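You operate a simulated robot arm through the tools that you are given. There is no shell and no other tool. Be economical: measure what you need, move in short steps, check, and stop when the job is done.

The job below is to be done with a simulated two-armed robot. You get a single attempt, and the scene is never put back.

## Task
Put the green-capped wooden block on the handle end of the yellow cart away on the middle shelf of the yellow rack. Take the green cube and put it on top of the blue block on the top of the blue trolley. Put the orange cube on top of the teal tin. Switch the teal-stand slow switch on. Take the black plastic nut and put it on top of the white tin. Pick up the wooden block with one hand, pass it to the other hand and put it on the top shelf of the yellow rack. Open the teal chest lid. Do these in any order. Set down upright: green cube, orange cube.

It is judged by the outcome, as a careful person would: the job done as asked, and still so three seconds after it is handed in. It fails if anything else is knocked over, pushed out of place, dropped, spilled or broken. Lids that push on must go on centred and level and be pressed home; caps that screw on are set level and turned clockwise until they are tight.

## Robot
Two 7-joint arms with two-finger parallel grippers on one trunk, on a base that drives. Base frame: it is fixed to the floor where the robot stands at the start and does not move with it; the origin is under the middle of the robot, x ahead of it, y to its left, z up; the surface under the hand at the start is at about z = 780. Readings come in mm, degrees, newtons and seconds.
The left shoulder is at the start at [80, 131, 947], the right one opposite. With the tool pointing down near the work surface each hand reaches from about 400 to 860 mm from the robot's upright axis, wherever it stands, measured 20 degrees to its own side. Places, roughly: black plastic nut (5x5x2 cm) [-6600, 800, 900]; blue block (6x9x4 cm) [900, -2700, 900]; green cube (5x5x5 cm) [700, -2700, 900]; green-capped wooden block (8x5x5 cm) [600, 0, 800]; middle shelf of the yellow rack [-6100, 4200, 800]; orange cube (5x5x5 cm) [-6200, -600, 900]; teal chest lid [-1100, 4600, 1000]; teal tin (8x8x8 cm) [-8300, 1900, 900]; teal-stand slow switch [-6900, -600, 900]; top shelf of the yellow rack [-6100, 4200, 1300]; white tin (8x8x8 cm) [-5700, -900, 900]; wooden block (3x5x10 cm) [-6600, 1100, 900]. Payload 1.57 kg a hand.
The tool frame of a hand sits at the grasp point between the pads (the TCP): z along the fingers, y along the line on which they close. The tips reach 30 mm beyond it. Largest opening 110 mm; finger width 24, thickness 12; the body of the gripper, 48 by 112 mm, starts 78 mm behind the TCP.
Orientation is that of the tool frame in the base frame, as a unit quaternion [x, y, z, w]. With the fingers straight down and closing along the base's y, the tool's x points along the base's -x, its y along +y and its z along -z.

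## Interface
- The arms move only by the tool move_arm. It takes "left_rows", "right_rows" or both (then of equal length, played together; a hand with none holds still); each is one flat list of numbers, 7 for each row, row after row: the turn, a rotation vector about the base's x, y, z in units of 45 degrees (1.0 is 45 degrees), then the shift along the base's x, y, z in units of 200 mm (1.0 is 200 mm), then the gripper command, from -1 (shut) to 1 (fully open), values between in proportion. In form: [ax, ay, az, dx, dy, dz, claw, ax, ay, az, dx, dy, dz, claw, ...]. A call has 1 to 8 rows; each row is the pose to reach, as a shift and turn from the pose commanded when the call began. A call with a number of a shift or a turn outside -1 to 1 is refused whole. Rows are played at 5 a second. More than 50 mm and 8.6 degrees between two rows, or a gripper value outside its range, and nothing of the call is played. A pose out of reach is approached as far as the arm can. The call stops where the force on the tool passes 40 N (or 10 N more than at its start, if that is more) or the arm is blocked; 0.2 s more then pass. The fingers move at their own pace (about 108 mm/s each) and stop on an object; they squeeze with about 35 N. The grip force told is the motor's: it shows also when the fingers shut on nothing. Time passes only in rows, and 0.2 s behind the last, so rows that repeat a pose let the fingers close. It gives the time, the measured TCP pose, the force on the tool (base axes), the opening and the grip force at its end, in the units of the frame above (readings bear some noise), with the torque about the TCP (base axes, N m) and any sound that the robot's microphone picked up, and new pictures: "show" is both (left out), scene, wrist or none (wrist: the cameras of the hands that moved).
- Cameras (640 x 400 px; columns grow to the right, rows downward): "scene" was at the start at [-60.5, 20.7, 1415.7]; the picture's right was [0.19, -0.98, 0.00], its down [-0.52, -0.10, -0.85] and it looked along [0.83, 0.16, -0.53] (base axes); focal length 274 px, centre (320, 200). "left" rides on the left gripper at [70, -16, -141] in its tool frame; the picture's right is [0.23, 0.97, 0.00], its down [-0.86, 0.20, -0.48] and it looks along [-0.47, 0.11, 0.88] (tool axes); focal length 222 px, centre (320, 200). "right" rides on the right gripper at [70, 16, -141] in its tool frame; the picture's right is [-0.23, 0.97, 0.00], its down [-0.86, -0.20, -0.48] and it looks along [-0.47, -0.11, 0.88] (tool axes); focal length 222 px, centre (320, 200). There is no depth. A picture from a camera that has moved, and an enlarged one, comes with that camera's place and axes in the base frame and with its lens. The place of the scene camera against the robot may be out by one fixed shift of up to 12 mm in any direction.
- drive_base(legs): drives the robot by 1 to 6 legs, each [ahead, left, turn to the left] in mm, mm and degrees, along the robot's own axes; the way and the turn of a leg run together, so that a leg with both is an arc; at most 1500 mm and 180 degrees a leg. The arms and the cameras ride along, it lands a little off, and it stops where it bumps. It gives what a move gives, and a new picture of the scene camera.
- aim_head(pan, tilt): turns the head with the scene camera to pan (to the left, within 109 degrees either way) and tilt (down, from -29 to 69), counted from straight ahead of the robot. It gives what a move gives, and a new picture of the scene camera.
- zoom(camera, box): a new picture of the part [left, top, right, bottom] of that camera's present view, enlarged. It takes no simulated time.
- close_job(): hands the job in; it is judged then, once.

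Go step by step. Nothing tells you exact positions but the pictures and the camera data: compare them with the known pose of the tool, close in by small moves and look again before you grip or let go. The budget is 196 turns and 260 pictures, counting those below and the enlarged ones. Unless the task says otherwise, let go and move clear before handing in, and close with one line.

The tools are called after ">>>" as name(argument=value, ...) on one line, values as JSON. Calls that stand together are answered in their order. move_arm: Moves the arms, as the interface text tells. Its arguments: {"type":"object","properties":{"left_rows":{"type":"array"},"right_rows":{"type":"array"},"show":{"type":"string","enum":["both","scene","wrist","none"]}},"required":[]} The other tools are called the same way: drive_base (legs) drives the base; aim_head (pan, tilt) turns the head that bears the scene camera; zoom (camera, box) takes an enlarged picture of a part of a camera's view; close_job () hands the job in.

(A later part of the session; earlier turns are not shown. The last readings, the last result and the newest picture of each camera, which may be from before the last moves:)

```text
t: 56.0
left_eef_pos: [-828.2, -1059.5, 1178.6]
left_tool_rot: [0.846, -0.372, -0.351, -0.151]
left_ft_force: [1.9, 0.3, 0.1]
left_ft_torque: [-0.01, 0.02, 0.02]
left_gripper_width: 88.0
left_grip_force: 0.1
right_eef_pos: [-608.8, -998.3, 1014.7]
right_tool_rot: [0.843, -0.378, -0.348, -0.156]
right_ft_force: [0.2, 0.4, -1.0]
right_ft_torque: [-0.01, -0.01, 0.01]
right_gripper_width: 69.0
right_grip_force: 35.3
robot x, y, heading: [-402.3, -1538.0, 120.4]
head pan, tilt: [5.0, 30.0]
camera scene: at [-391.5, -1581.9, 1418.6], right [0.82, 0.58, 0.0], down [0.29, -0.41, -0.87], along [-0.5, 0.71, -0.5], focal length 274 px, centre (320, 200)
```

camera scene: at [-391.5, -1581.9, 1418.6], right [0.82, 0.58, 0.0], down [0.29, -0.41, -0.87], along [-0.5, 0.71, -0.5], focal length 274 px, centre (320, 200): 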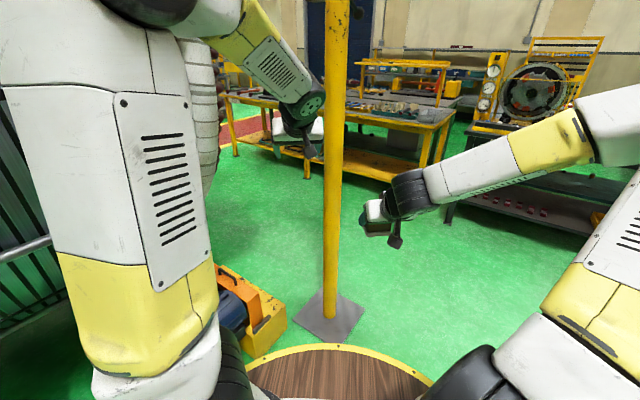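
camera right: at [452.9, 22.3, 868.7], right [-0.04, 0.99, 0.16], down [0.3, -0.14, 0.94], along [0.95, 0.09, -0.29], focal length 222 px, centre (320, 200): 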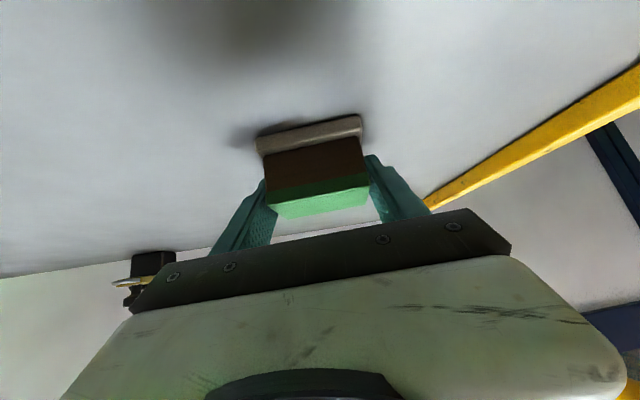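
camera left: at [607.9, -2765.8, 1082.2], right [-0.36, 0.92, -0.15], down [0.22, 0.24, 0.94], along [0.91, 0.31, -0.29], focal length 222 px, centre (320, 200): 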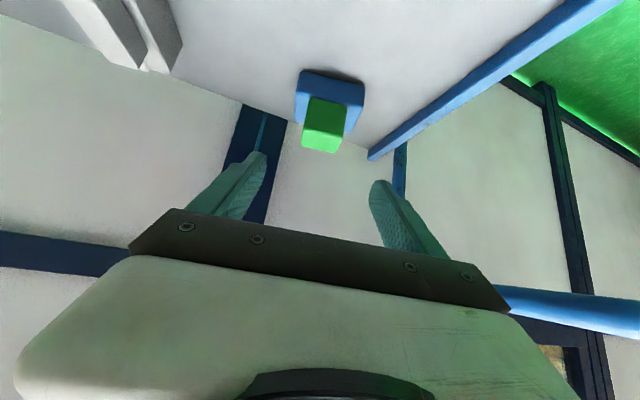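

I see the yellow post and the gap between it and the benches. I'll drive into the aisle at y ≈ -30 and face -x.

>>> drive_base(legs=[[650, -375, 0], [650, -375, 0], [0, 0, 60]])

>>> aim_head(pan=0, tilt=15)

```text
t: 66.5
left_eef_pos: [-1020.5, -134.5, 1178.4]
left_tool_rot: [0.92, 0.087, -0.38, 0.039]
left_ft_force: [-0.2, -0.3, -0.9]
left_ft_torque: [-0.02, -0.03, 0.0]
left_gripper_width: 87.8
left_grip_force: 0.0
right_eef_pos: [-958.6, 83.8, 1013.4]
right_tool_rot: [0.921, 0.08, -0.38, 0.033]
right_ft_force: [-0.2, -1.2, -0.8]
right_ft_torque: [-0.01, 0.01, 0.01]
right_gripper_width: 68.6
right_grip_force: 35.0
robot x, y, heading: [-390.9, -23.4, 178.5]
head pan, tilt: [5.0, 30.0]
camera scene: at [-347.4, -28.8, 1418.6], right [-0.06, 1.0, 0.0], down [0.5, 0.03, -0.87], along [-0.86, -0.05, -0.5], focal length 274 px, centre (320, 200)
```

scene: 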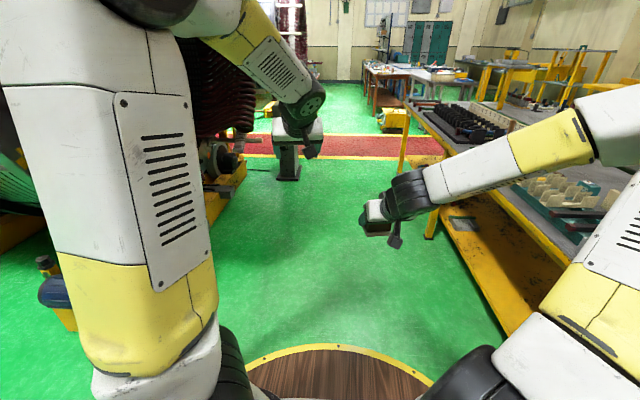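

```text
t: 67.3
left_eef_pos: [-1022.1, -135.6, 1179.9]
left_tool_rot: [0.92, 0.088, -0.381, 0.04]
left_ft_force: [0.2, -0.8, 1.0]
left_ft_torque: [-0.01, -0.01, 0.0]
left_gripper_width: 87.9
left_grip_force: 0.1
right_eef_pos: [-957.3, 84.3, 1013.5]
right_tool_rot: [0.921, 0.08, -0.38, 0.034]
right_ft_force: [-0.5, 0.0, -1.3]
right_ft_torque: [0.01, 0.03, 0.02]
right_gripper_width: 68.8
right_grip_force: 35.2
robot x, y, heading: [-385.6, -22.8, 178.6]
head pan, tilt: [0.0, 15.0]
camera scene: at [-350.5, -20.9, 1442.7], right [0.03, 1.0, 0.0], down [0.26, -0.01, -0.97], along [-0.97, 0.02, -0.26], focal length 274 px, centre (320, 200)
```

scene: 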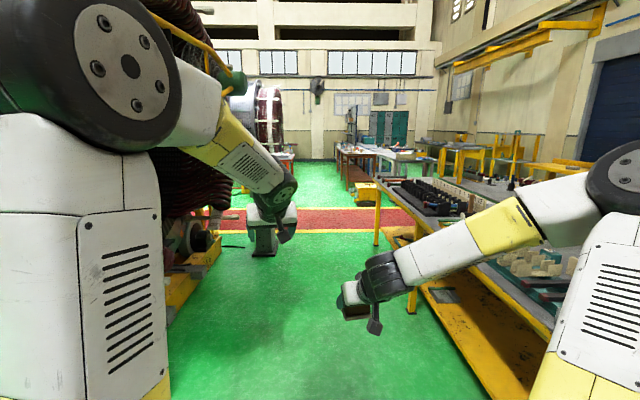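

The corridor ahead is clear. Zoom into the far area to see targets.

>>> zoom(camera="scene", box=[230, 90, 440, 220])

>>> drive_base(legs=[[1450, -50, 0], [1450, 0, 0]])

```text
3.05 times, centred on (335, 155) of scene
camera zoom: at [-350.5, -20.9, 1442.7], right [0.03, 1.0, 0.0], down [0.26, -0.01, -0.97], along [-0.97, 0.02, -0.26], focal length 835 px, centre (274, 337)
```

zoom: 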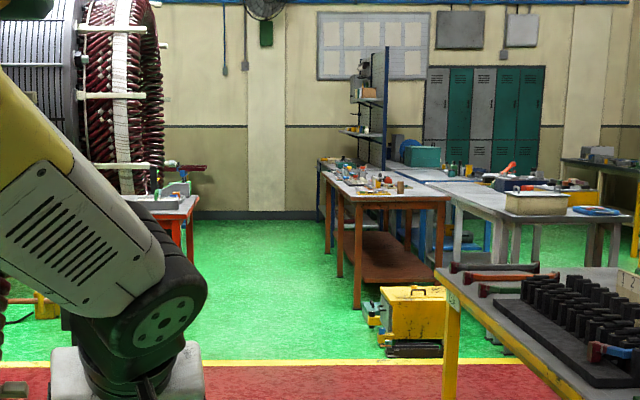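

```text
t: 81.4
left_eef_pos: [-3951.5, 128.3, 1178.2]
left_tool_rot: [0.922, 0.053, -0.382, 0.025]
left_ft_force: [0.0, 0.2, 0.8]
left_ft_torque: [0.01, -0.04, 0.0]
left_gripper_width: 87.9
left_grip_force: 0.1
right_eef_pos: [-3872.3, 341.5, 1012.8]
right_tool_rot: [0.923, 0.046, -0.381, 0.019]
right_ft_force: [-0.2, -0.2, -0.9]
right_ft_torque: [-0.01, 0.03, 0.03]
right_gripper_width: 69.0
right_grip_force: 35.2
robot x, y, heading: [-3309.1, 192.2, 174.3]
head pan, tilt: [0.0, 15.0]
camera scene: at [-3275.4, 191.6, 1442.8], right [0.1, 0.99, 0.0], down [0.26, -0.03, -0.97], along [-0.96, 0.1, -0.26], focal length 274 px, centre (320, 200)
```

scene: 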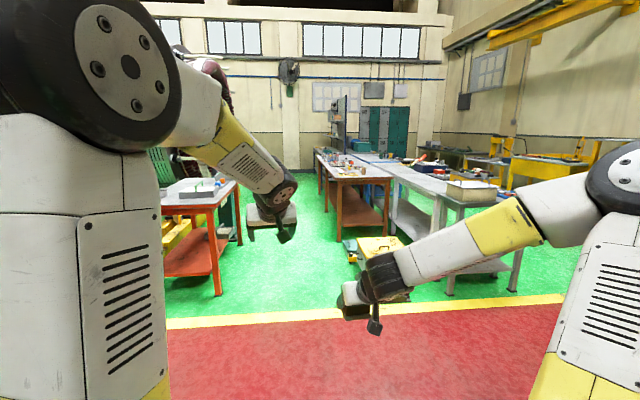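

Targets: the brown table (nut and wooden block) is to the right, the red table (tin, orange cube, switch) to the left. Zoom in for a better look.

>>> zoom(camera="scene", box=[310, 120, 450, 210])

>>> zoom(camera="scene", box=[140, 140, 250, 210])

```text
4.44 times, centred on (380, 165) of scene
camera zoom: at [-3275.4, 191.6, 1442.8], right [0.1, 0.99, 0.0], down [0.26, -0.03, -0.97], along [-0.96, 0.1, -0.26], focal length 1218 px, centre (53, 356)
```

zoom: 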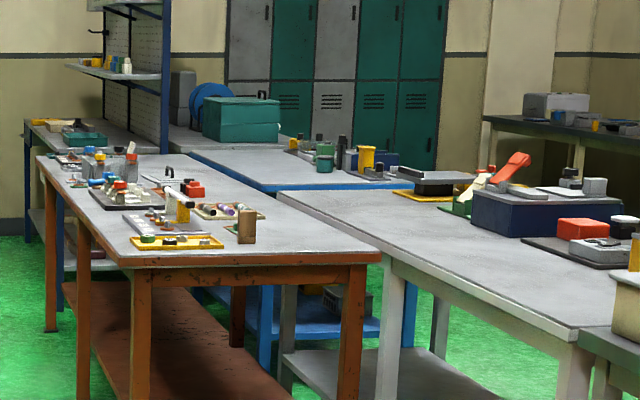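

```text
5.71 times, centred on (195, 175) of scene
camera zoom: at [-3275.4, 191.6, 1442.8], right [0.1, 0.99, 0.0], down [0.26, -0.03, -0.97], along [-0.96, 0.1, -0.26], focal length 1566 px, centre (1034, 343)
```

zoom: 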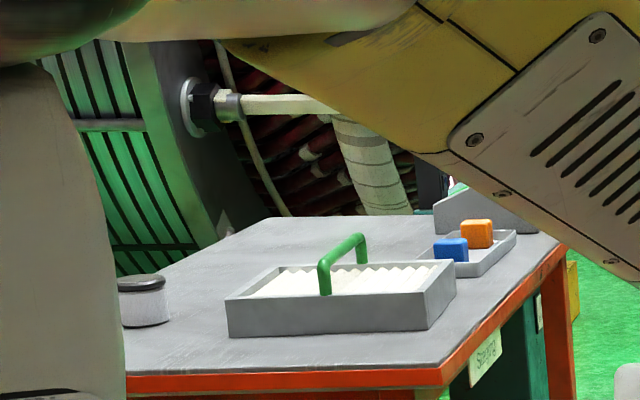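

The nut and the standing wooden block are near the -y side of the brown table, and a yellow box blocks its east end. I'll go into the aisle between the tables and work from y ≈ 340 facing +y.

>>> drive_base(legs=[[0, 0, 5.7], [1480, 0, 0]])

```text
t: 89.2
left_eef_pos: [-5420.2, 151.0, 1178.5]
left_tool_rot: [0.921, 0.071, -0.381, 0.033]
left_ft_force: [0.0, -0.2, -0.1]
left_ft_torque: [0.0, -0.03, 0.01]
left_gripper_width: 88.2
left_grip_force: 0.1
right_eef_pos: [-5349.6, 368.4, 1013.5]
right_tool_rot: [0.923, 0.063, -0.38, 0.025]
right_ft_force: [0.0, 0.3, -0.8]
right_ft_torque: [0.0, -0.01, 0.03]
right_gripper_width: 69.3
right_grip_force: 35.0
robot x, y, heading: [-4784.7, 236.1, 176.6]
head pan, tilt: [0.0, 15.0]
camera scene: at [-4746.6, 240.7, 1442.8], right [0.06, 1.0, 0.0], down [0.26, -0.02, -0.97], along [-0.96, 0.06, -0.26], focal length 274 px, centre (320, 200)
```

scene: 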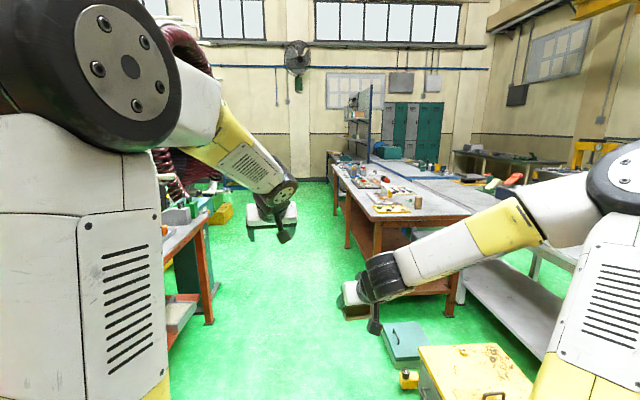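

>>> drive_base(legs=[[0, 0, 4], [1350, 60, 1], [360, 0, 0], [0, 0, -89]])

>>> aim_head(pan=0, tilt=35)

```text
t: 102.3
left_eef_pos: [-6634.4, 790.2, 1179.1]
left_tool_rot: [0.72, -0.579, -0.3, -0.237]
left_ft_force: [0.4, -0.1, -0.5]
left_ft_torque: [-0.05, 0.03, -0.02]
left_gripper_width: 87.9
left_grip_force: 0.1
right_eef_pos: [-6412.5, 731.3, 1013.6]
right_tool_rot: [0.716, -0.585, -0.295, -0.241]
right_ft_force: [0.1, 0.0, -0.2]
right_ft_torque: [0.0, -0.02, -0.01]
right_gripper_width: 69.1
right_grip_force: 34.6
robot x, y, heading: [-6508.9, 161.0, 89.8]
head pan, tilt: [0.0, 15.0]
camera scene: at [-6516.5, 117.7, 1442.8], right [1.0, 0.0, 0.0], down [0.0, -0.26, -0.97], along [0.0, 0.97, -0.26], focal length 274 px, centre (320, 200)
```

scene: 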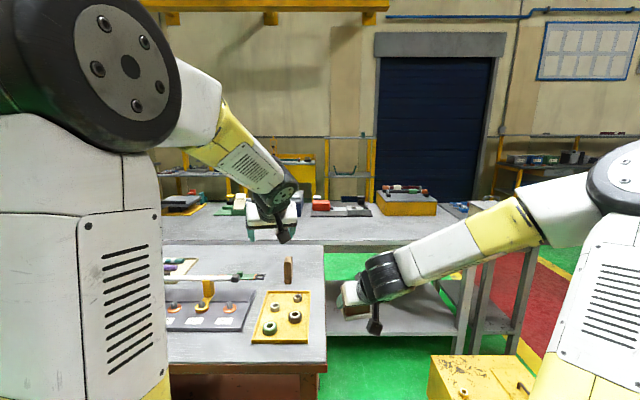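

```text
t: 103.2
left_eef_pos: [-6633.8, 789.5, 1179.5]
left_tool_rot: [0.72, -0.579, -0.301, -0.237]
left_ft_force: [-0.1, 0.3, -0.5]
left_ft_torque: [0.01, -0.05, -0.01]
left_gripper_width: 87.9
left_grip_force: 0.0
right_eef_pos: [-6412.9, 732.8, 1014.2]
right_tool_rot: [0.716, -0.585, -0.295, -0.241]
right_ft_force: [-0.4, 0.2, -1.4]
right_ft_torque: [0.0, 0.02, 0.0]
right_gripper_width: 68.8
right_grip_force: 35.2
robot x, y, heading: [-6508.5, 160.3, 89.9]
head pan, tilt: [0.0, 35.0]
camera scene: at [-6516.5, 112.4, 1410.9], right [1.0, 0.0, 0.0], down [0.0, -0.57, -0.82], along [0.0, 0.82, -0.57], focal length 274 px, centre (320, 200)
```

scene: 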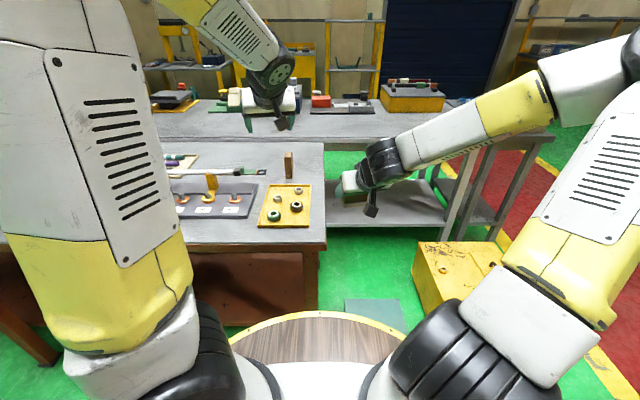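

>>> zoom(camera="scene", box=[240, 140, 340, 240])

```text
4.00 times, centred on (290, 190) of scene
camera zoom: at [-6516.5, 112.4, 1410.9], right [1.0, 0.0, 0.0], down [0.0, -0.57, -0.82], along [0.0, 0.82, -0.57], focal length 1096 px, centre (440, 240)
```

zoom: 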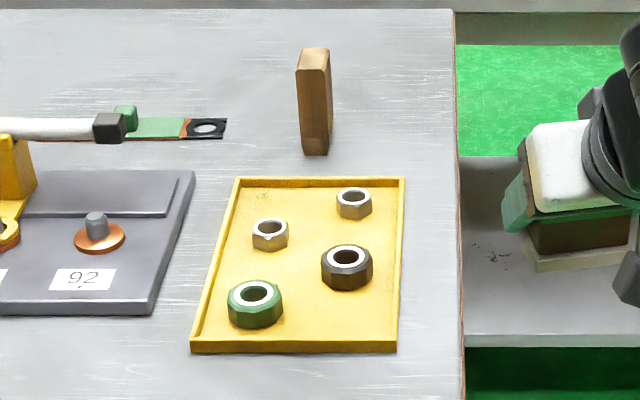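

The black nut is at about [-6595, 856] in the yellow tray. Neighbouring nuts leave room to close along y, so I'll turn the left hand straight down with that closing direction.

>>> move_arm(left_rows=[-0.055, -0.07, 0.136, 0.03, 0.02, 0, 0.6, -0.111, -0.141, 0.272, 0.06, 0.04, 0, 0.6, -0.167, -0.211, 0.408, 0.09, 0.06, 0, 0.6, -0.222, -0.281, 0.543, 0.12, 0.08, 0, 0.6, -0.278, -0.352, 0.679, 0.15, 0.1, 0, 0.6, -0.333, -0.422, 0.815, 0.18, 0.12, 0, 0.6], show="none")

>>> move_arm(left_rows=[-0.055, -0.07, 0.136, 0, 0.02, 0, 0.6, -0.111, -0.141, 0.272, 0, 0.04, 0, 0.6, -0.167, -0.211, 0.408, 0, 0.06, 0, 0.6, -0.222, -0.281, 0.543, 0, 0.08, 0, 0.6, -0.278, -0.352, 0.679, 0, 0.1, 0, 0.6, -0.333, -0.422, 0.815, 0, 0.12, 0, 0.6])

```text
t: 104.5
left_eef_pos: [-6597.6, 815.7, 1180.0]
left_tool_rot: [0.928, -0.312, -0.161, -0.127]
left_ft_force: [-0.5, -0.7, 0.4]
left_ft_torque: [-0.02, 0.01, 0.02]
left_gripper_width: 88.0
left_grip_force: 0.1
right_eef_pos: [-6413.8, 732.9, 1014.4]
right_tool_rot: [0.715, -0.586, -0.295, -0.242]
right_ft_force: [-0.3, -0.3, -0.8]
right_ft_torque: [-0.04, -0.03, -0.01]
right_gripper_width: 68.8
right_grip_force: 35.2
robot x, y, heading: [-6509.3, 162.6, 90.0]
head pan, tilt: [0.0, 35.0]
```

```text
t: 106.0
left_eef_pos: [-6597.7, 837.0, 1178.4]
left_tool_rot: [1.0, -0.001, 0.0, -0.001]
left_ft_force: [0.3, 0.5, 0.5]
left_ft_torque: [0.0, 0.01, 0.0]
left_gripper_width: 87.9
left_grip_force: 0.0
right_eef_pos: [-6414.7, 732.5, 1014.2]
right_tool_rot: [0.716, -0.585, -0.295, -0.241]
right_ft_force: [0.0, 0.7, -0.1]
right_ft_torque: [-0.01, 0.01, -0.02]
right_gripper_width: 68.8
right_grip_force: 34.7
robot x, y, heading: [-6506.9, 161.9, 89.9]
head pan, tilt: [0.0, 35.0]
camera scene: at [-6516.4, 112.2, 1410.8], right [1.0, 0.0, 0.0], down [0.0, -0.57, -0.82], along [0.0, 0.82, -0.57], focal length 274 px, centre (320, 200)
camera left: at [-6528.1, 853.1, 1322.4], right [0.23, -0.97, 0.0], down [-0.85, -0.2, 0.48], along [-0.47, -0.11, -0.88], focal length 222 px, centre (320, 200)
```

scene: 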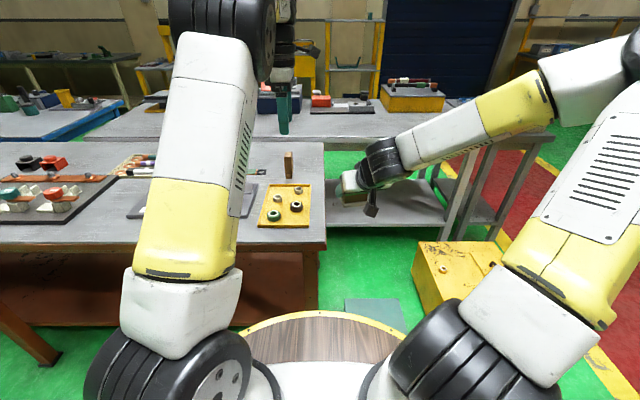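
left: 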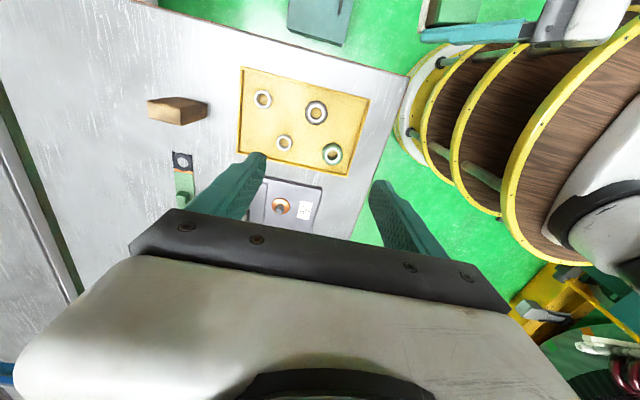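

>>> move_arm(left_rows=[0, 0, 0, 0.02, 0.02, -0.2, 0.6, 0, 0, 0, 0.04, 0.04, -0.4, 0.6, 0, 0, 0, 0.06, 0.055, -0.6, 0.5, 0, 0, 0, 0.06, 0.055, -0.8, 0.4, 0, 0, 0, 0.06, 0.055, -0.95, 0.4], show="wrist")

>>> zoom(camera="left", box=[210, 50, 410, 175])

```text
t: 107.2
left_eef_pos: [-6585.8, 843.6, 990.7]
left_tool_rot: [1.0, -0.001, 0.0, -0.001]
left_ft_force: [-0.2, 0.5, 0.7]
left_ft_torque: [-0.03, 0.01, 0.01]
left_gripper_width: 76.9
left_grip_force: 0.0
right_eef_pos: [-6414.2, 732.6, 1013.9]
right_tool_rot: [0.715, -0.585, -0.296, -0.242]
right_ft_force: [0.2, -0.6, -0.2]
right_ft_torque: [0.01, 0.0, -0.02]
right_gripper_width: 68.9
right_grip_force: 35.0
robot x, y, heading: [-6507.4, 160.2, 89.9]
head pan, tilt: [0.0, 35.0]
camera left: at [-6515.4, 860.9, 1133.3], right [0.23, -0.97, 0.0], down [-0.86, -0.2, 0.48], along [-0.47, -0.11, -0.88], focal length 222 px, centre (320, 200)
```

left: 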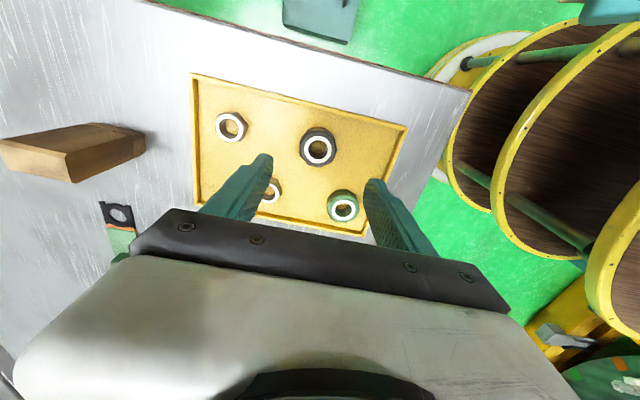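

```text
3.20 times, centred on (310, 112) of left
camera zoom: at [-6515.4, 860.9, 1133.3], right [0.23, -0.97, 0.0], down [-0.86, -0.2, 0.48], along [-0.47, -0.11, -0.88], focal length 711 px, centre (352, 480)
```

zoom: 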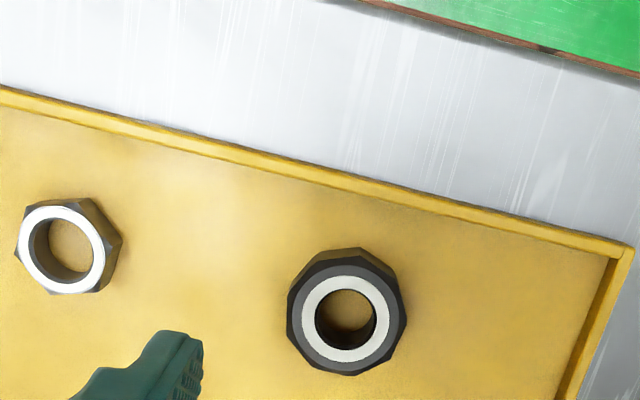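

The nut is centred near [-6587, 847]. Descend partly, to tips just above it, and look again.

>>> move_arm(left_rows=[0, 0, 0, -0.005, 0.015, -0.15, 0.4, 0, 0, 0, -0.005, 0.015, -0.29, 0.4], show="wrist")

>>> zoom(camera="scene", box=[240, 150, 340, 225])

```text
t: 107.8
left_eef_pos: [-6584.2, 849.5, 932.2]
left_tool_rot: [1.0, 0.0, -0.001, 0.0]
left_ft_force: [0.3, 0.0, -0.2]
left_ft_torque: [0.0, -0.01, 0.01]
left_gripper_width: 76.8
left_grip_force: 0.1
right_eef_pos: [-6413.9, 732.3, 1014.6]
right_tool_rot: [0.715, -0.585, -0.296, -0.242]
right_ft_force: [-0.1, 0.1, -0.4]
right_ft_torque: [-0.01, -0.04, -0.04]
right_gripper_width: 69.0
right_grip_force: 35.2
robot x, y, heading: [-6509.6, 161.8, 89.8]
head pan, tilt: [0.0, 35.0]
camera left: at [-6514.3, 865.2, 1074.7], right [0.23, -0.97, 0.0], down [-0.85, -0.2, 0.48], along [-0.47, -0.11, -0.88], focal length 222 px, centre (320, 200)
```

left: 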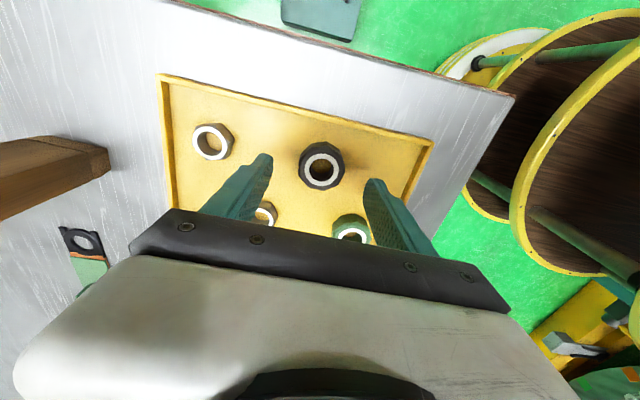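

```text
5.33 times, centred on (290, 188) of scene
camera zoom: at [-6516.5, 112.2, 1410.8], right [1.0, 0.0, 0.0], down [0.0, -0.57, -0.82], along [0.0, 0.82, -0.57], focal length 1462 px, centre (480, 267)
```

zoom: 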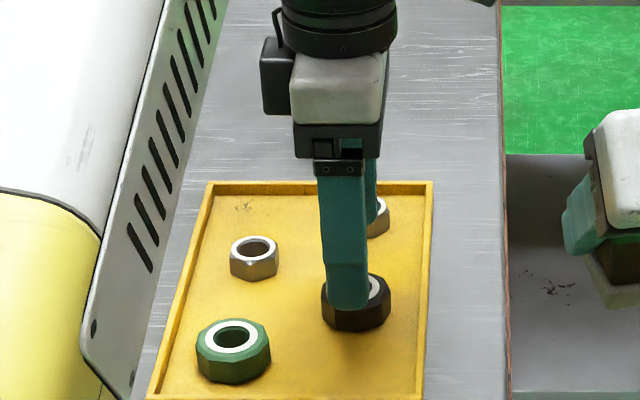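

Aligned. The nut top is at about z 878. Lower to the grip height and close gently.

>>> move_arm(left_rows=[0, 0, 0, -0.005, -0.01, -0.1, 0.4, 0, 0, 0, -0.005, -0.01, -0.17, 0.4, 0, 0, 0, -0.005, -0.01, -0.2, 0.4], show="wrist")

>>> zoom(camera="scene", box=[240, 150, 340, 225])

```text
t: 108.5
left_eef_pos: [-6585.7, 849.3, 893.8]
left_tool_rot: [1.0, -0.001, -0.001, -0.003]
left_ft_force: [-1.8, -1.7, 25.4]
left_ft_torque: [-1.18, -0.08, -0.19]
left_gripper_width: 79.3
left_grip_force: 1.2
right_eef_pos: [-6413.8, 731.6, 1013.4]
right_tool_rot: [0.715, -0.585, -0.296, -0.242]
right_ft_force: [0.2, 0.1, -0.4]
right_ft_torque: [-0.02, 0.02, 0.02]
right_gripper_width: 68.9
right_grip_force: 34.8
robot x, y, heading: [-6508.7, 160.0, 89.8]
head pan, tilt: [0.0, 35.0]
camera left: at [-6516.3, 864.0, 1037.4], right [0.23, -0.97, -0.01], down [-0.86, -0.2, 0.48], along [-0.47, -0.1, -0.88], focal length 222 px, centre (320, 200)
```

left: 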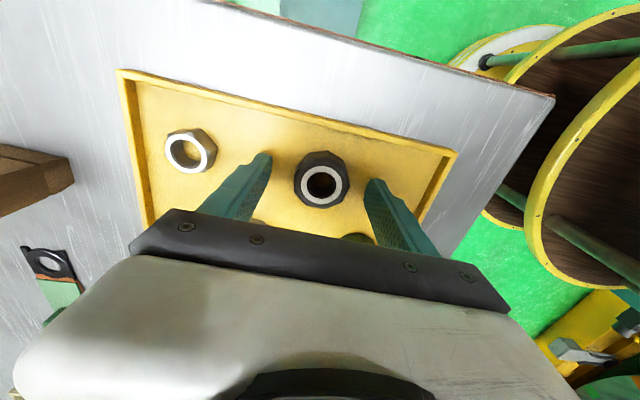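

```text
5.33 times, centred on (290, 188) of scene
camera zoom: at [-6516.4, 111.6, 1410.8], right [1.0, 0.0, 0.0], down [0.0, -0.57, -0.82], along [0.0, 0.82, -0.57], focal length 1462 px, centre (480, 267)
```

zoom: 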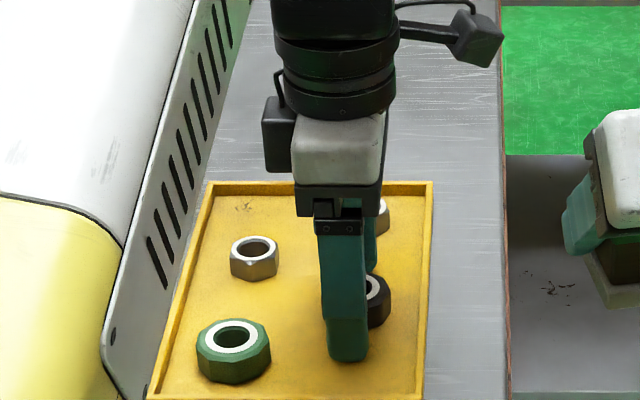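

The tips touched the tray floor at about z 864. Raise 4 mm and close.

>>> move_arm(left_rows=[0, 0, 0, 0.01, -0.005, 0.02, 0.4, 0, 0, 0, 0.01, -0.005, 0.025, -0.2, 0, 0, 0, 0.01, -0.005, 0.025, -1, 0, 0, 0, 0.01, -0.005, 0.025, -1], show="wrist")

```text
t: 109.5
left_eef_pos: [-6586.0, 847.9, 896.1]
left_tool_rot: [1.0, -0.001, 0.0, -0.001]
left_ft_force: [-0.7, -0.7, -0.2]
left_ft_torque: [0.0, 0.0, 0.0]
left_gripper_width: 41.9
left_grip_force: 35.0
right_eef_pos: [-6414.1, 733.1, 1013.8]
right_tool_rot: [0.715, -0.586, -0.294, -0.241]
right_ft_force: [0.6, -0.1, -0.5]
right_ft_torque: [-0.03, 0.0, -0.01]
right_gripper_width: 69.0
right_grip_force: 35.0
robot x, y, heading: [-6511.8, 160.1, 89.9]
head pan, tilt: [0.0, 35.0]
camera left: at [-6515.5, 864.3, 1038.5], right [0.23, -0.97, 0.0], down [-0.85, -0.2, 0.48], along [-0.47, -0.11, -0.88], focal length 222 px, centre (320, 200)
```

left: 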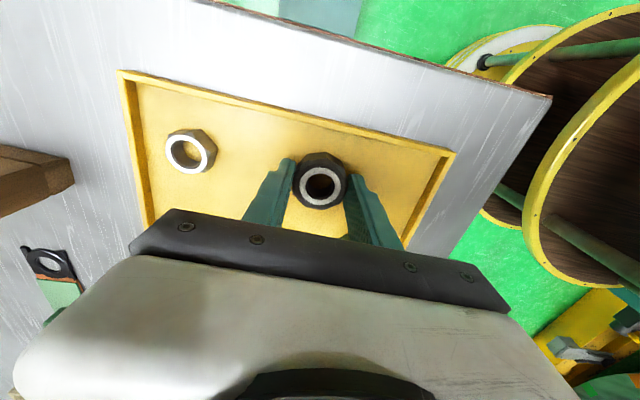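

Gripped (42 mm). Lift and check that it hangs level.

>>> move_arm(left_rows=[0, 0, 0, 0, 0, 0.1, -1, 0, 0, 0, 0, 0, 0.3, -1, 0, 0, 0, 0, 0, 0.5, -1, 0, 0, 0, 0, 0, 0.7, -1, 0, 0, 0, 0, -0.1, 0.9, -1], show="wrist")

>>> zoom(camera="left", box=[220, 130, 420, 255])

```text
t: 110.8
left_eef_pos: [-6586.2, 828.1, 1076.3]
left_tool_rot: [1.0, 0.0, 0.0, 0.0]
left_ft_force: [-1.1, 0.7, -1.4]
left_ft_torque: [-0.05, 0.0, -0.02]
left_gripper_width: 41.9
left_grip_force: 35.0
right_eef_pos: [-6413.4, 732.6, 1013.1]
right_tool_rot: [0.715, -0.586, -0.295, -0.241]
right_ft_force: [0.0, 0.7, -0.8]
right_ft_torque: [0.0, -0.04, 0.0]
right_gripper_width: 69.0
right_grip_force: 35.0
robot x, y, heading: [-6505.1, 161.7, 89.9]
head pan, tilt: [0.0, 35.0]
camera left: at [-6516.0, 843.1, 1219.8], right [0.23, -0.97, 0.0], down [-0.85, -0.2, 0.48], along [-0.47, -0.11, -0.88], focal length 222 px, centre (320, 200)
```

left: 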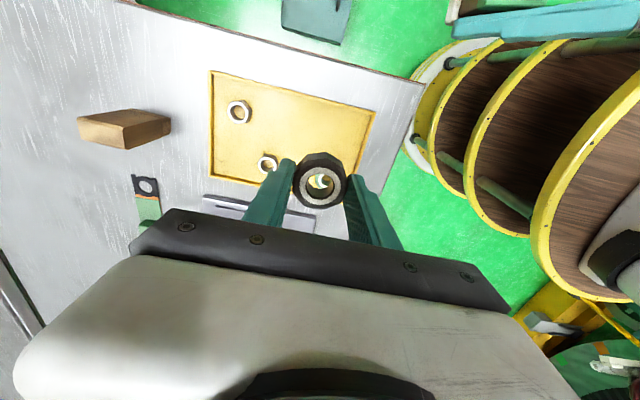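

```text
3.20 times, centred on (320, 192) of left
camera zoom: at [-6516.0, 843.1, 1219.8], right [0.23, -0.97, 0.0], down [-0.85, -0.2, 0.48], along [-0.47, -0.11, -0.88], focal length 711 px, centre (320, 224)
```

zoom: 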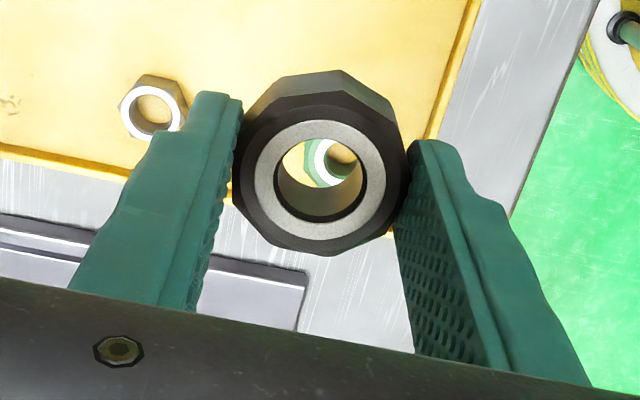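

The nut is level. The white tin is near the east end of the red table, so I'll turn to face -x, back up east and inspect the space there.

>>> drive_base(legs=[[0, -60, 90], [-1450, 0, 0]])

>>> aim_head(pan=60, tilt=25)

```text
t: 122.1
left_eef_pos: [-5628.5, 147.3, 1077.2]
left_tool_rot: [0.698, 0.716, -0.001, 0.0]
left_ft_force: [0.5, -1.0, 0.0]
left_ft_torque: [0.0, 0.01, 0.02]
left_gripper_width: 41.7
left_grip_force: 34.8
right_eef_pos: [-5538.2, 322.2, 1014.3]
right_tool_rot: [0.919, 0.104, -0.379, 0.043]
right_ft_force: [0.5, -0.2, -1.0]
right_ft_torque: [0.05, -0.01, 0.03]
right_gripper_width: 68.8
right_grip_force: 35.0
robot x, y, heading: [-4963.2, 242.9, -178.5]
head pan, tilt: [0.0, 35.0]
camera scene: at [-4920.3, 250.4, 1410.8], right [-0.03, 1.0, 0.0], down [0.57, 0.02, -0.82], along [-0.82, -0.02, -0.57], focal length 274 px, centre (320, 200)
```

scene: 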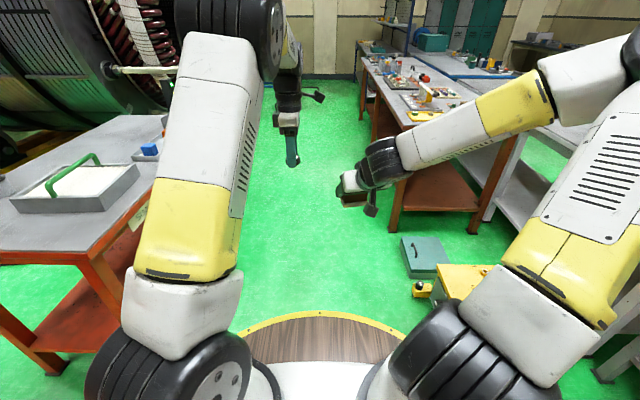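

```text
t: 123.4
left_eef_pos: [-5628.3, 148.0, 1076.8]
left_tool_rot: [0.697, 0.717, -0.001, 0.0]
left_ft_force: [0.1, -0.2, -1.5]
left_ft_torque: [0.02, -0.01, 0.01]
left_gripper_width: 41.9
left_grip_force: 35.2
right_eef_pos: [-5537.9, 323.5, 1013.8]
right_tool_rot: [0.918, 0.104, -0.379, 0.043]
right_ft_force: [-0.1, 0.5, -1.1]
right_ft_torque: [-0.02, 0.01, 0.02]
right_gripper_width: 68.7
right_grip_force: 34.8
robot x, y, heading: [-4963.7, 244.2, -178.4]
head pan, tilt: [60.0, 25.0]
camera scene: at [-4876.2, 171.8, 1426.6], right [-0.88, 0.48, 0.0], down [0.2, 0.37, -0.91], along [-0.43, -0.8, -0.42], focal length 274 px, centre (320, 200)
```

scene: 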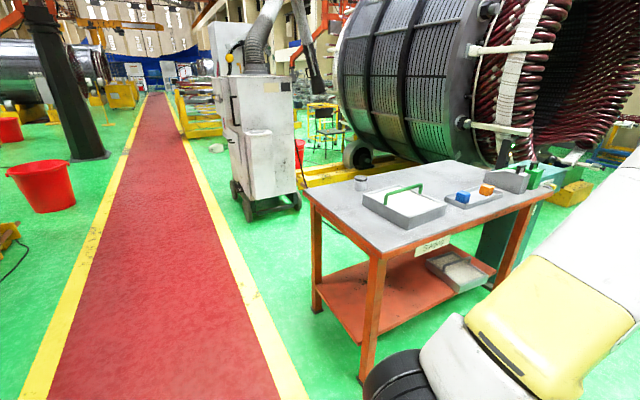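

I can see the red table clearly. Its east side is free, with the white tin at the south-east corner. Strafe left to face the tin from the east.

>>> drive_base(legs=[[0, 1000, -1.6]])

>>> aim_head(pan=10, tilt=35)

```text
t: 128.8
left_eef_pos: [-5618.5, -871.3, 1076.6]
left_tool_rot: [0.708, 0.707, -0.001, 0.0]
left_ft_force: [0.4, -0.1, -1.1]
left_ft_torque: [0.03, 0.04, -0.02]
left_gripper_width: 41.7
left_grip_force: 34.8
right_eef_pos: [-5523.1, -697.3, 1012.3]
right_tool_rot: [0.92, 0.091, -0.379, 0.038]
right_ft_force: [0.5, -0.7, -1.5]
right_ft_torque: [0.01, 0.01, -0.01]
right_gripper_width: 68.9
right_grip_force: 35.4
robot x, y, heading: [-4948.5, -791.0, 179.6]
head pan, tilt: [60.0, 25.0]
camera scene: at [-4866.4, -869.8, 1426.6], right [-0.86, 0.5, 0.0], down [0.21, 0.37, -0.91], along [-0.46, -0.78, -0.42], focal length 274 px, centre (320, 200)
```

scene: 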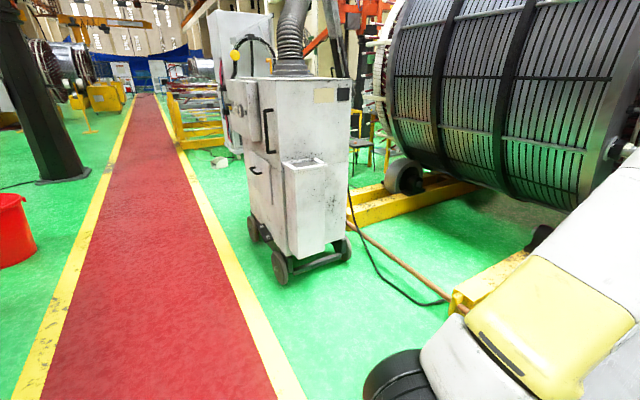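

```text
t: 129.9
left_eef_pos: [-5617.9, -870.5, 1076.3]
left_tool_rot: [0.708, 0.706, -0.001, 0.0]
left_ft_force: [-0.5, 0.6, -0.8]
left_ft_torque: [0.01, 0.02, 0.04]
left_gripper_width: 41.7
left_grip_force: 34.8
right_eef_pos: [-5523.2, -698.7, 1014.0]
right_tool_rot: [0.92, 0.091, -0.379, 0.038]
right_ft_force: [0.2, -0.5, -1.0]
right_ft_torque: [0.0, 0.02, 0.02]
right_gripper_width: 69.1
right_grip_force: 34.5
robot x, y, heading: [-4950.5, -792.2, 180.0]
head pan, tilt: [10.0, 35.0]
camera scene: at [-4906.8, -805.3, 1410.8], right [-0.17, 0.99, 0.0], down [0.57, 0.1, -0.82], along [-0.81, -0.14, -0.57], focal length 274 px, centre (320, 200)
```

scene: 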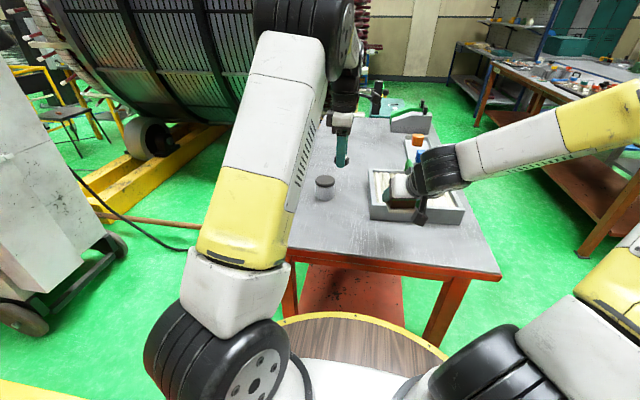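

The white tin is at about [-5700, -925], within reach from here. Check with the left wrist camera.

>>> zoom(camera="scene", box=[290, 130, 390, 210])

>>> zoom(camera="left", box=[160, 0, 480, 200])

```text
5.00 times, centred on (340, 170) of scene
camera zoom: at [-4906.8, -805.3, 1410.8], right [-0.17, 0.99, 0.0], down [0.57, 0.1, -0.82], along [-0.81, -0.14, -0.57], focal length 1370 px, centre (220, 350)
```

zoom: 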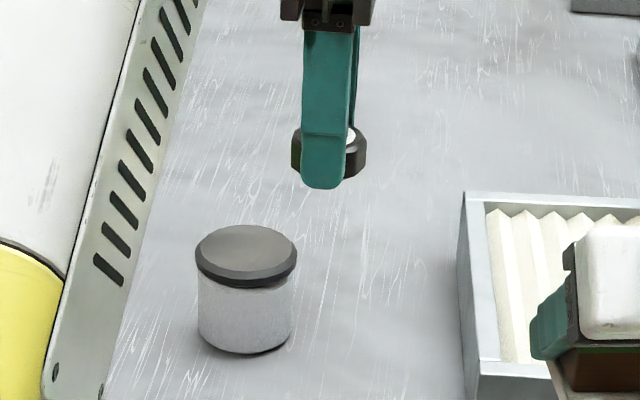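

```text
2.00 times, centred on (320, 100) of left
camera zoom: at [-5634.1, -801.6, 1219.8], right [0.97, 0.22, 0.0], down [0.2, -0.86, 0.48], along [0.11, -0.47, -0.88], focal length 444 px, centre (320, 400)
```

zoom: 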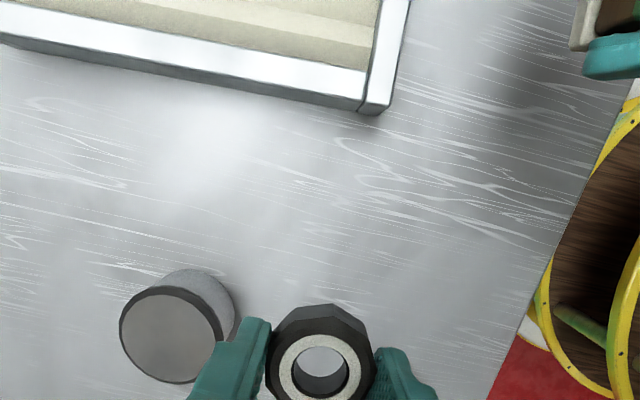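

>>> move_arm(left_rows=[0, 0, 0, -0.15, -0.1, -0.05, -1, 0, 0, 0, -0.3, -0.2, -0.15, -1, 0, 0, 0, -0.45, -0.285, -0.25, -1], show="wrist")

>>> zoom(camera="scene", box=[280, 120, 380, 200])

```text
t: 130.8
left_eef_pos: [-5708.1, -926.1, 1027.6]
left_tool_rot: [0.708, 0.706, -0.001, 0.0]
left_ft_force: [0.0, -0.4, -0.4]
left_ft_torque: [0.0, 0.01, 0.01]
left_gripper_width: 41.6
left_grip_force: 34.8
right_eef_pos: [-5523.4, -700.1, 1013.2]
right_tool_rot: [0.92, 0.09, -0.381, 0.037]
right_ft_force: [0.7, 0.3, 0.0]
right_ft_torque: [0.0, 0.01, -0.01]
right_gripper_width: 69.1
right_grip_force: 34.8
robot x, y, heading: [-4953.4, -792.7, 179.5]
head pan, tilt: [10.0, 35.0]
camera left: at [-5724.0, -857.4, 1171.5], right [0.97, 0.22, 0.0], down [0.2, -0.86, 0.48], along [0.11, -0.47, -0.88], focal length 222 px, centre (320, 200)
```

left: 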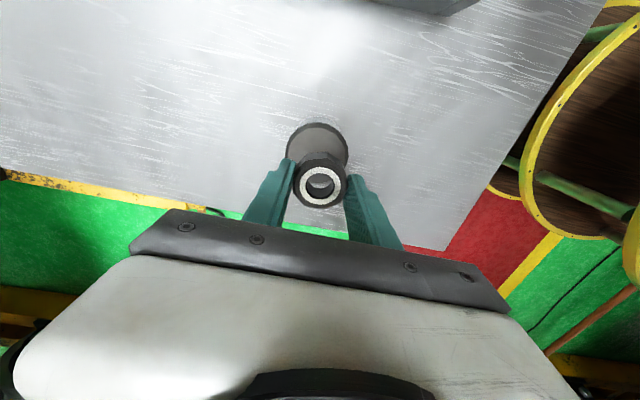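

```text
5.00 times, centred on (330, 160) of scene
camera zoom: at [-4906.4, -805.1, 1410.8], right [-0.17, 0.99, 0.0], down [0.57, 0.1, -0.82], along [-0.81, -0.14, -0.57], focal length 1370 px, centre (270, 400)
```

zoom: 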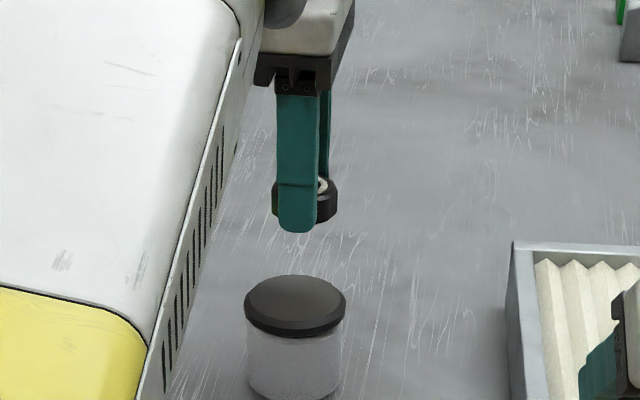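

Triangulated: the tin top is at z ≈ 922, centred at [-5711, -926]. The nut sits ~5 mm to +y of the TCP, so shift by (-3, -6) and descend to just above.

>>> move_arm(left_rows=[0, 0, 0, -0.015, -0.03, -0.12, -1, 0, 0, 0, -0.015, -0.03, -0.25, -1, 0, 0, 0, -0.015, -0.03, -0.325, -1], show="wrist")

>>> zoom(camera="scene", box=[280, 130, 380, 210])

```text
t: 131.6
left_eef_pos: [-5713.1, -933.2, 961.1]
left_tool_rot: [0.708, 0.706, -0.002, -0.001]
left_ft_force: [1.0, -1.3, 6.1]
left_ft_torque: [-0.02, -0.18, 0.0]
left_gripper_width: 41.6
left_grip_force: 35.4
right_eef_pos: [-5523.1, -699.8, 1013.5]
right_tool_rot: [0.92, 0.09, -0.38, 0.037]
right_ft_force: [-0.4, 0.3, -1.0]
right_ft_torque: [0.02, -0.01, 0.01]
right_gripper_width: 68.8
right_grip_force: 34.9
robot x, y, heading: [-4948.7, -793.5, 179.9]
head pan, tilt: [10.0, 35.0]
camera left: at [-5728.2, -863.4, 1104.0], right [0.97, 0.22, 0.0], down [0.2, -0.86, 0.48], along [0.1, -0.47, -0.88], focal length 222 px, centre (320, 200)
```

left: 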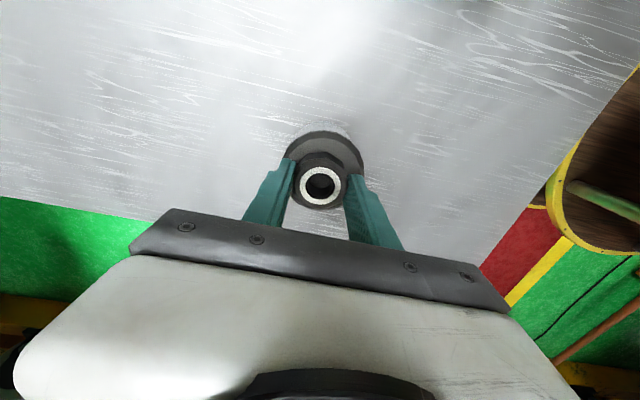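

```text
5.00 times, centred on (330, 170) of scene
camera zoom: at [-4906.6, -805.3, 1410.8], right [-0.17, 0.99, 0.0], down [0.57, 0.1, -0.82], along [-0.81, -0.14, -0.57], focal length 1370 px, centre (270, 350)
```

zoom: 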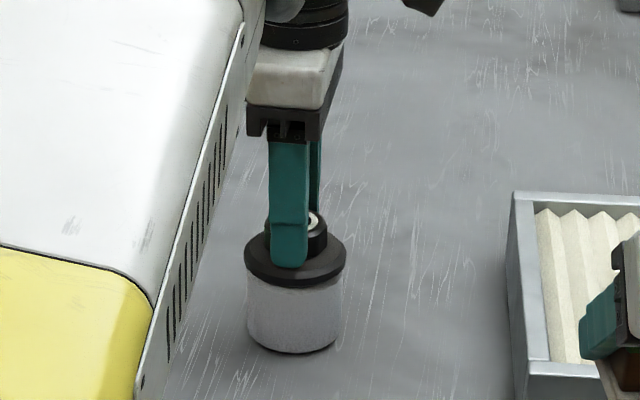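

The nut is resting on the lid (6 N contact) and centred. Open slightly and lift off.

>>> move_arm(left_rows=[0, 0, 0, 0, 0, 0.01, -0.15, 0, 0, 0, 0, 0, 0.01, 0.2, 0, 0, 0, 0, 0, 0.15, 0.2, 0, 0, 0, 0, 0, 0.38, 0.2, 0, 0, 0, 0, 0, 0.6, 0.2], show="none")

>>> zoom(camera="scene", box=[280, 130, 380, 210])

>>> zoom(camera="left", box=[220, 80, 420, 205])

```text
t: 132.8
left_eef_pos: [-5711.1, -933.0, 1080.5]
left_tool_rot: [0.709, 0.706, -0.001, 0.001]
left_ft_force: [-0.4, -0.1, 1.4]
left_ft_torque: [0.03, -0.01, 0.05]
left_gripper_width: 65.7
left_grip_force: 0.0
right_eef_pos: [-5523.7, -699.3, 1014.0]
right_tool_rot: [0.92, 0.09, -0.38, 0.038]
right_ft_force: [-0.6, 0.4, -0.6]
right_ft_torque: [-0.03, 0.0, 0.01]
right_gripper_width: 68.8
right_grip_force: 35.0
robot x, y, heading: [-4950.7, -798.4, 179.9]
head pan, tilt: [10.0, 35.0]
```

```text
5.00 times, centred on (330, 170) of scene
camera zoom: at [-4907.1, -805.2, 1410.8], right [-0.17, 0.99, 0.0], down [0.57, 0.1, -0.82], along [-0.81, -0.14, -0.57], focal length 1370 px, centre (270, 350)
```

zoom: 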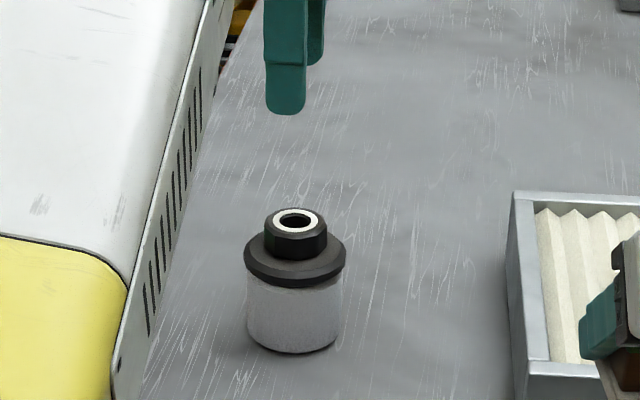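

```text
3.20 times, centred on (320, 142) of left
camera zoom: at [-5726.5, -863.7, 1223.1], right [0.97, 0.22, 0.0], down [0.2, -0.85, 0.48], along [0.11, -0.47, -0.88], focal length 711 px, centre (320, 384)
```

zoom: 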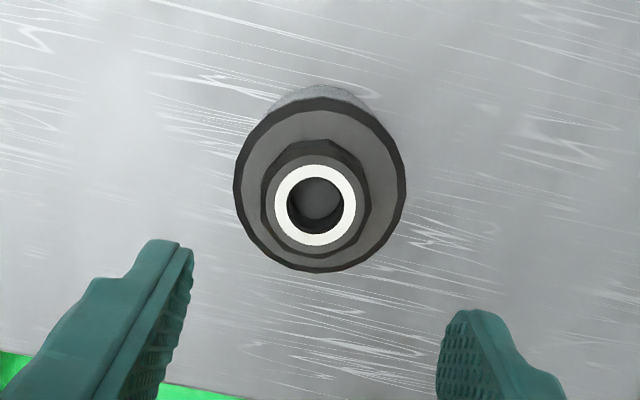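

The nut sits well centred on the tin. Next the slow switch: pull the left hand in, go back to the aisle, and drive west toward it.

>>> move_arm(left_rows=[0, 0, 0, 0.2, 0, 0.1, 0.2, 0, 0, 0, 0.4, 0.05, 0.2, 0.2, 0, 0, 0, 0.6, 0.1, 0.3, 0.2, 0, 0, 0, 0.8, 0.1, 0.3, 0.2, 0, 0, 0, 0.95, 0.1, 0.3, 0.2], show="none")

>>> drive_base(legs=[[0, -900, 0], [1200, 0, 2], [750, 0, 1]])

>>> aim_head(pan=60, tilt=30)

```text
t: 133.9
left_eef_pos: [-5518.5, -916.5, 1138.5]
left_tool_rot: [0.709, 0.705, 0.0, 0.0]
left_ft_force: [-0.6, -0.4, -0.3]
left_ft_torque: [-0.03, 0.0, 0.02]
left_gripper_width: 66.2
left_grip_force: 0.1
right_eef_pos: [-5524.0, -699.4, 1013.4]
right_tool_rot: [0.92, 0.09, -0.379, 0.037]
right_ft_force: [-0.4, 0.3, -0.3]
right_ft_torque: [0.01, -0.02, 0.0]
right_gripper_width: 68.8
right_grip_force: 34.9
robot x, y, heading: [-4952.2, -790.1, 179.9]
head pan, tilt: [10.0, 35.0]
```

```text
t: 148.1
left_eef_pos: [-7472.2, -194.4, 1138.5]
left_tool_rot: [0.673, 0.74, -0.001, 0.0]
left_ft_force: [-0.6, 0.3, 0.0]
left_ft_torque: [0.01, -0.01, -0.02]
left_gripper_width: 66.0
left_grip_force: 0.1
right_eef_pos: [-7498.2, 22.0, 1014.0]
right_tool_rot: [0.914, 0.136, -0.377, 0.056]
right_ft_force: [-0.9, 0.4, -0.4]
right_ft_torque: [0.0, 0.0, -0.01]
right_gripper_width: 68.9
right_grip_force: 34.9
robot x, y, heading: [-6919.7, -15.3, -174.4]
head pan, tilt: [10.0, 35.0]
camera scene: at [-6873.7, -22.2, 1410.8], right [-0.27, 0.96, 0.0], down [0.55, 0.15, -0.82], along [-0.79, -0.22, -0.57], focal length 274 px, centre (320, 200)
```

scene: 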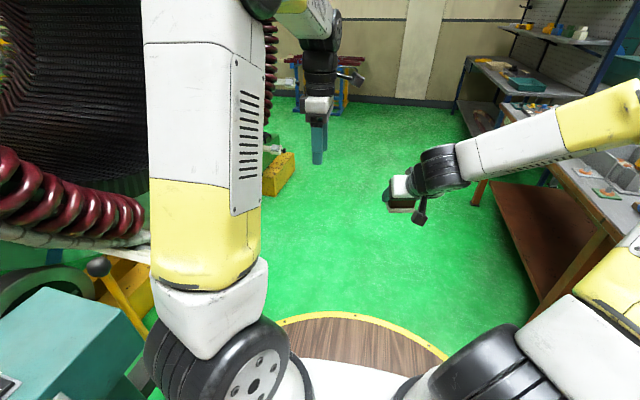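

```text
t: 149.2
left_eef_pos: [-7471.9, -193.3, 1138.8]
left_tool_rot: [0.672, 0.74, -0.002, 0.0]
left_ft_force: [0.2, 0.8, -0.1]
left_ft_torque: [0.01, 0.0, 0.02]
left_gripper_width: 65.9
left_grip_force: 0.1
right_eef_pos: [-7498.4, 22.0, 1013.7]
right_tool_rot: [0.914, 0.137, -0.377, 0.057]
right_ft_force: [-0.8, 0.5, -0.3]
right_ft_torque: [-0.01, -0.01, -0.04]
right_gripper_width: 68.9
right_grip_force: 34.3
robot x, y, heading: [-6921.5, -17.4, -174.5]
head pan, tilt: [60.0, 30.0]
camera scene: at [-6826.6, -81.0, 1418.6], right [-0.91, 0.42, 0.0], down [0.21, 0.45, -0.87], along [-0.36, -0.79, -0.5], focal length 274 px, centre (320, 200)
```

scene: 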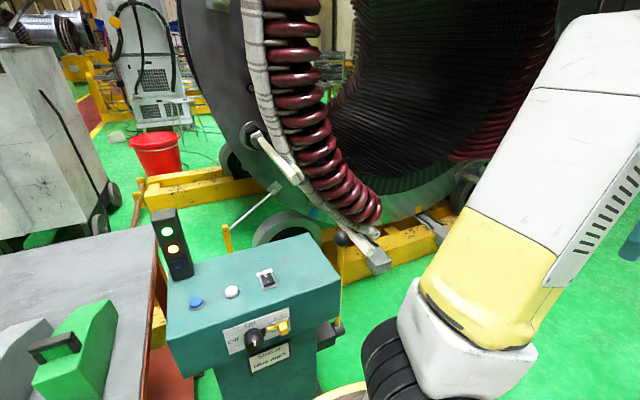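

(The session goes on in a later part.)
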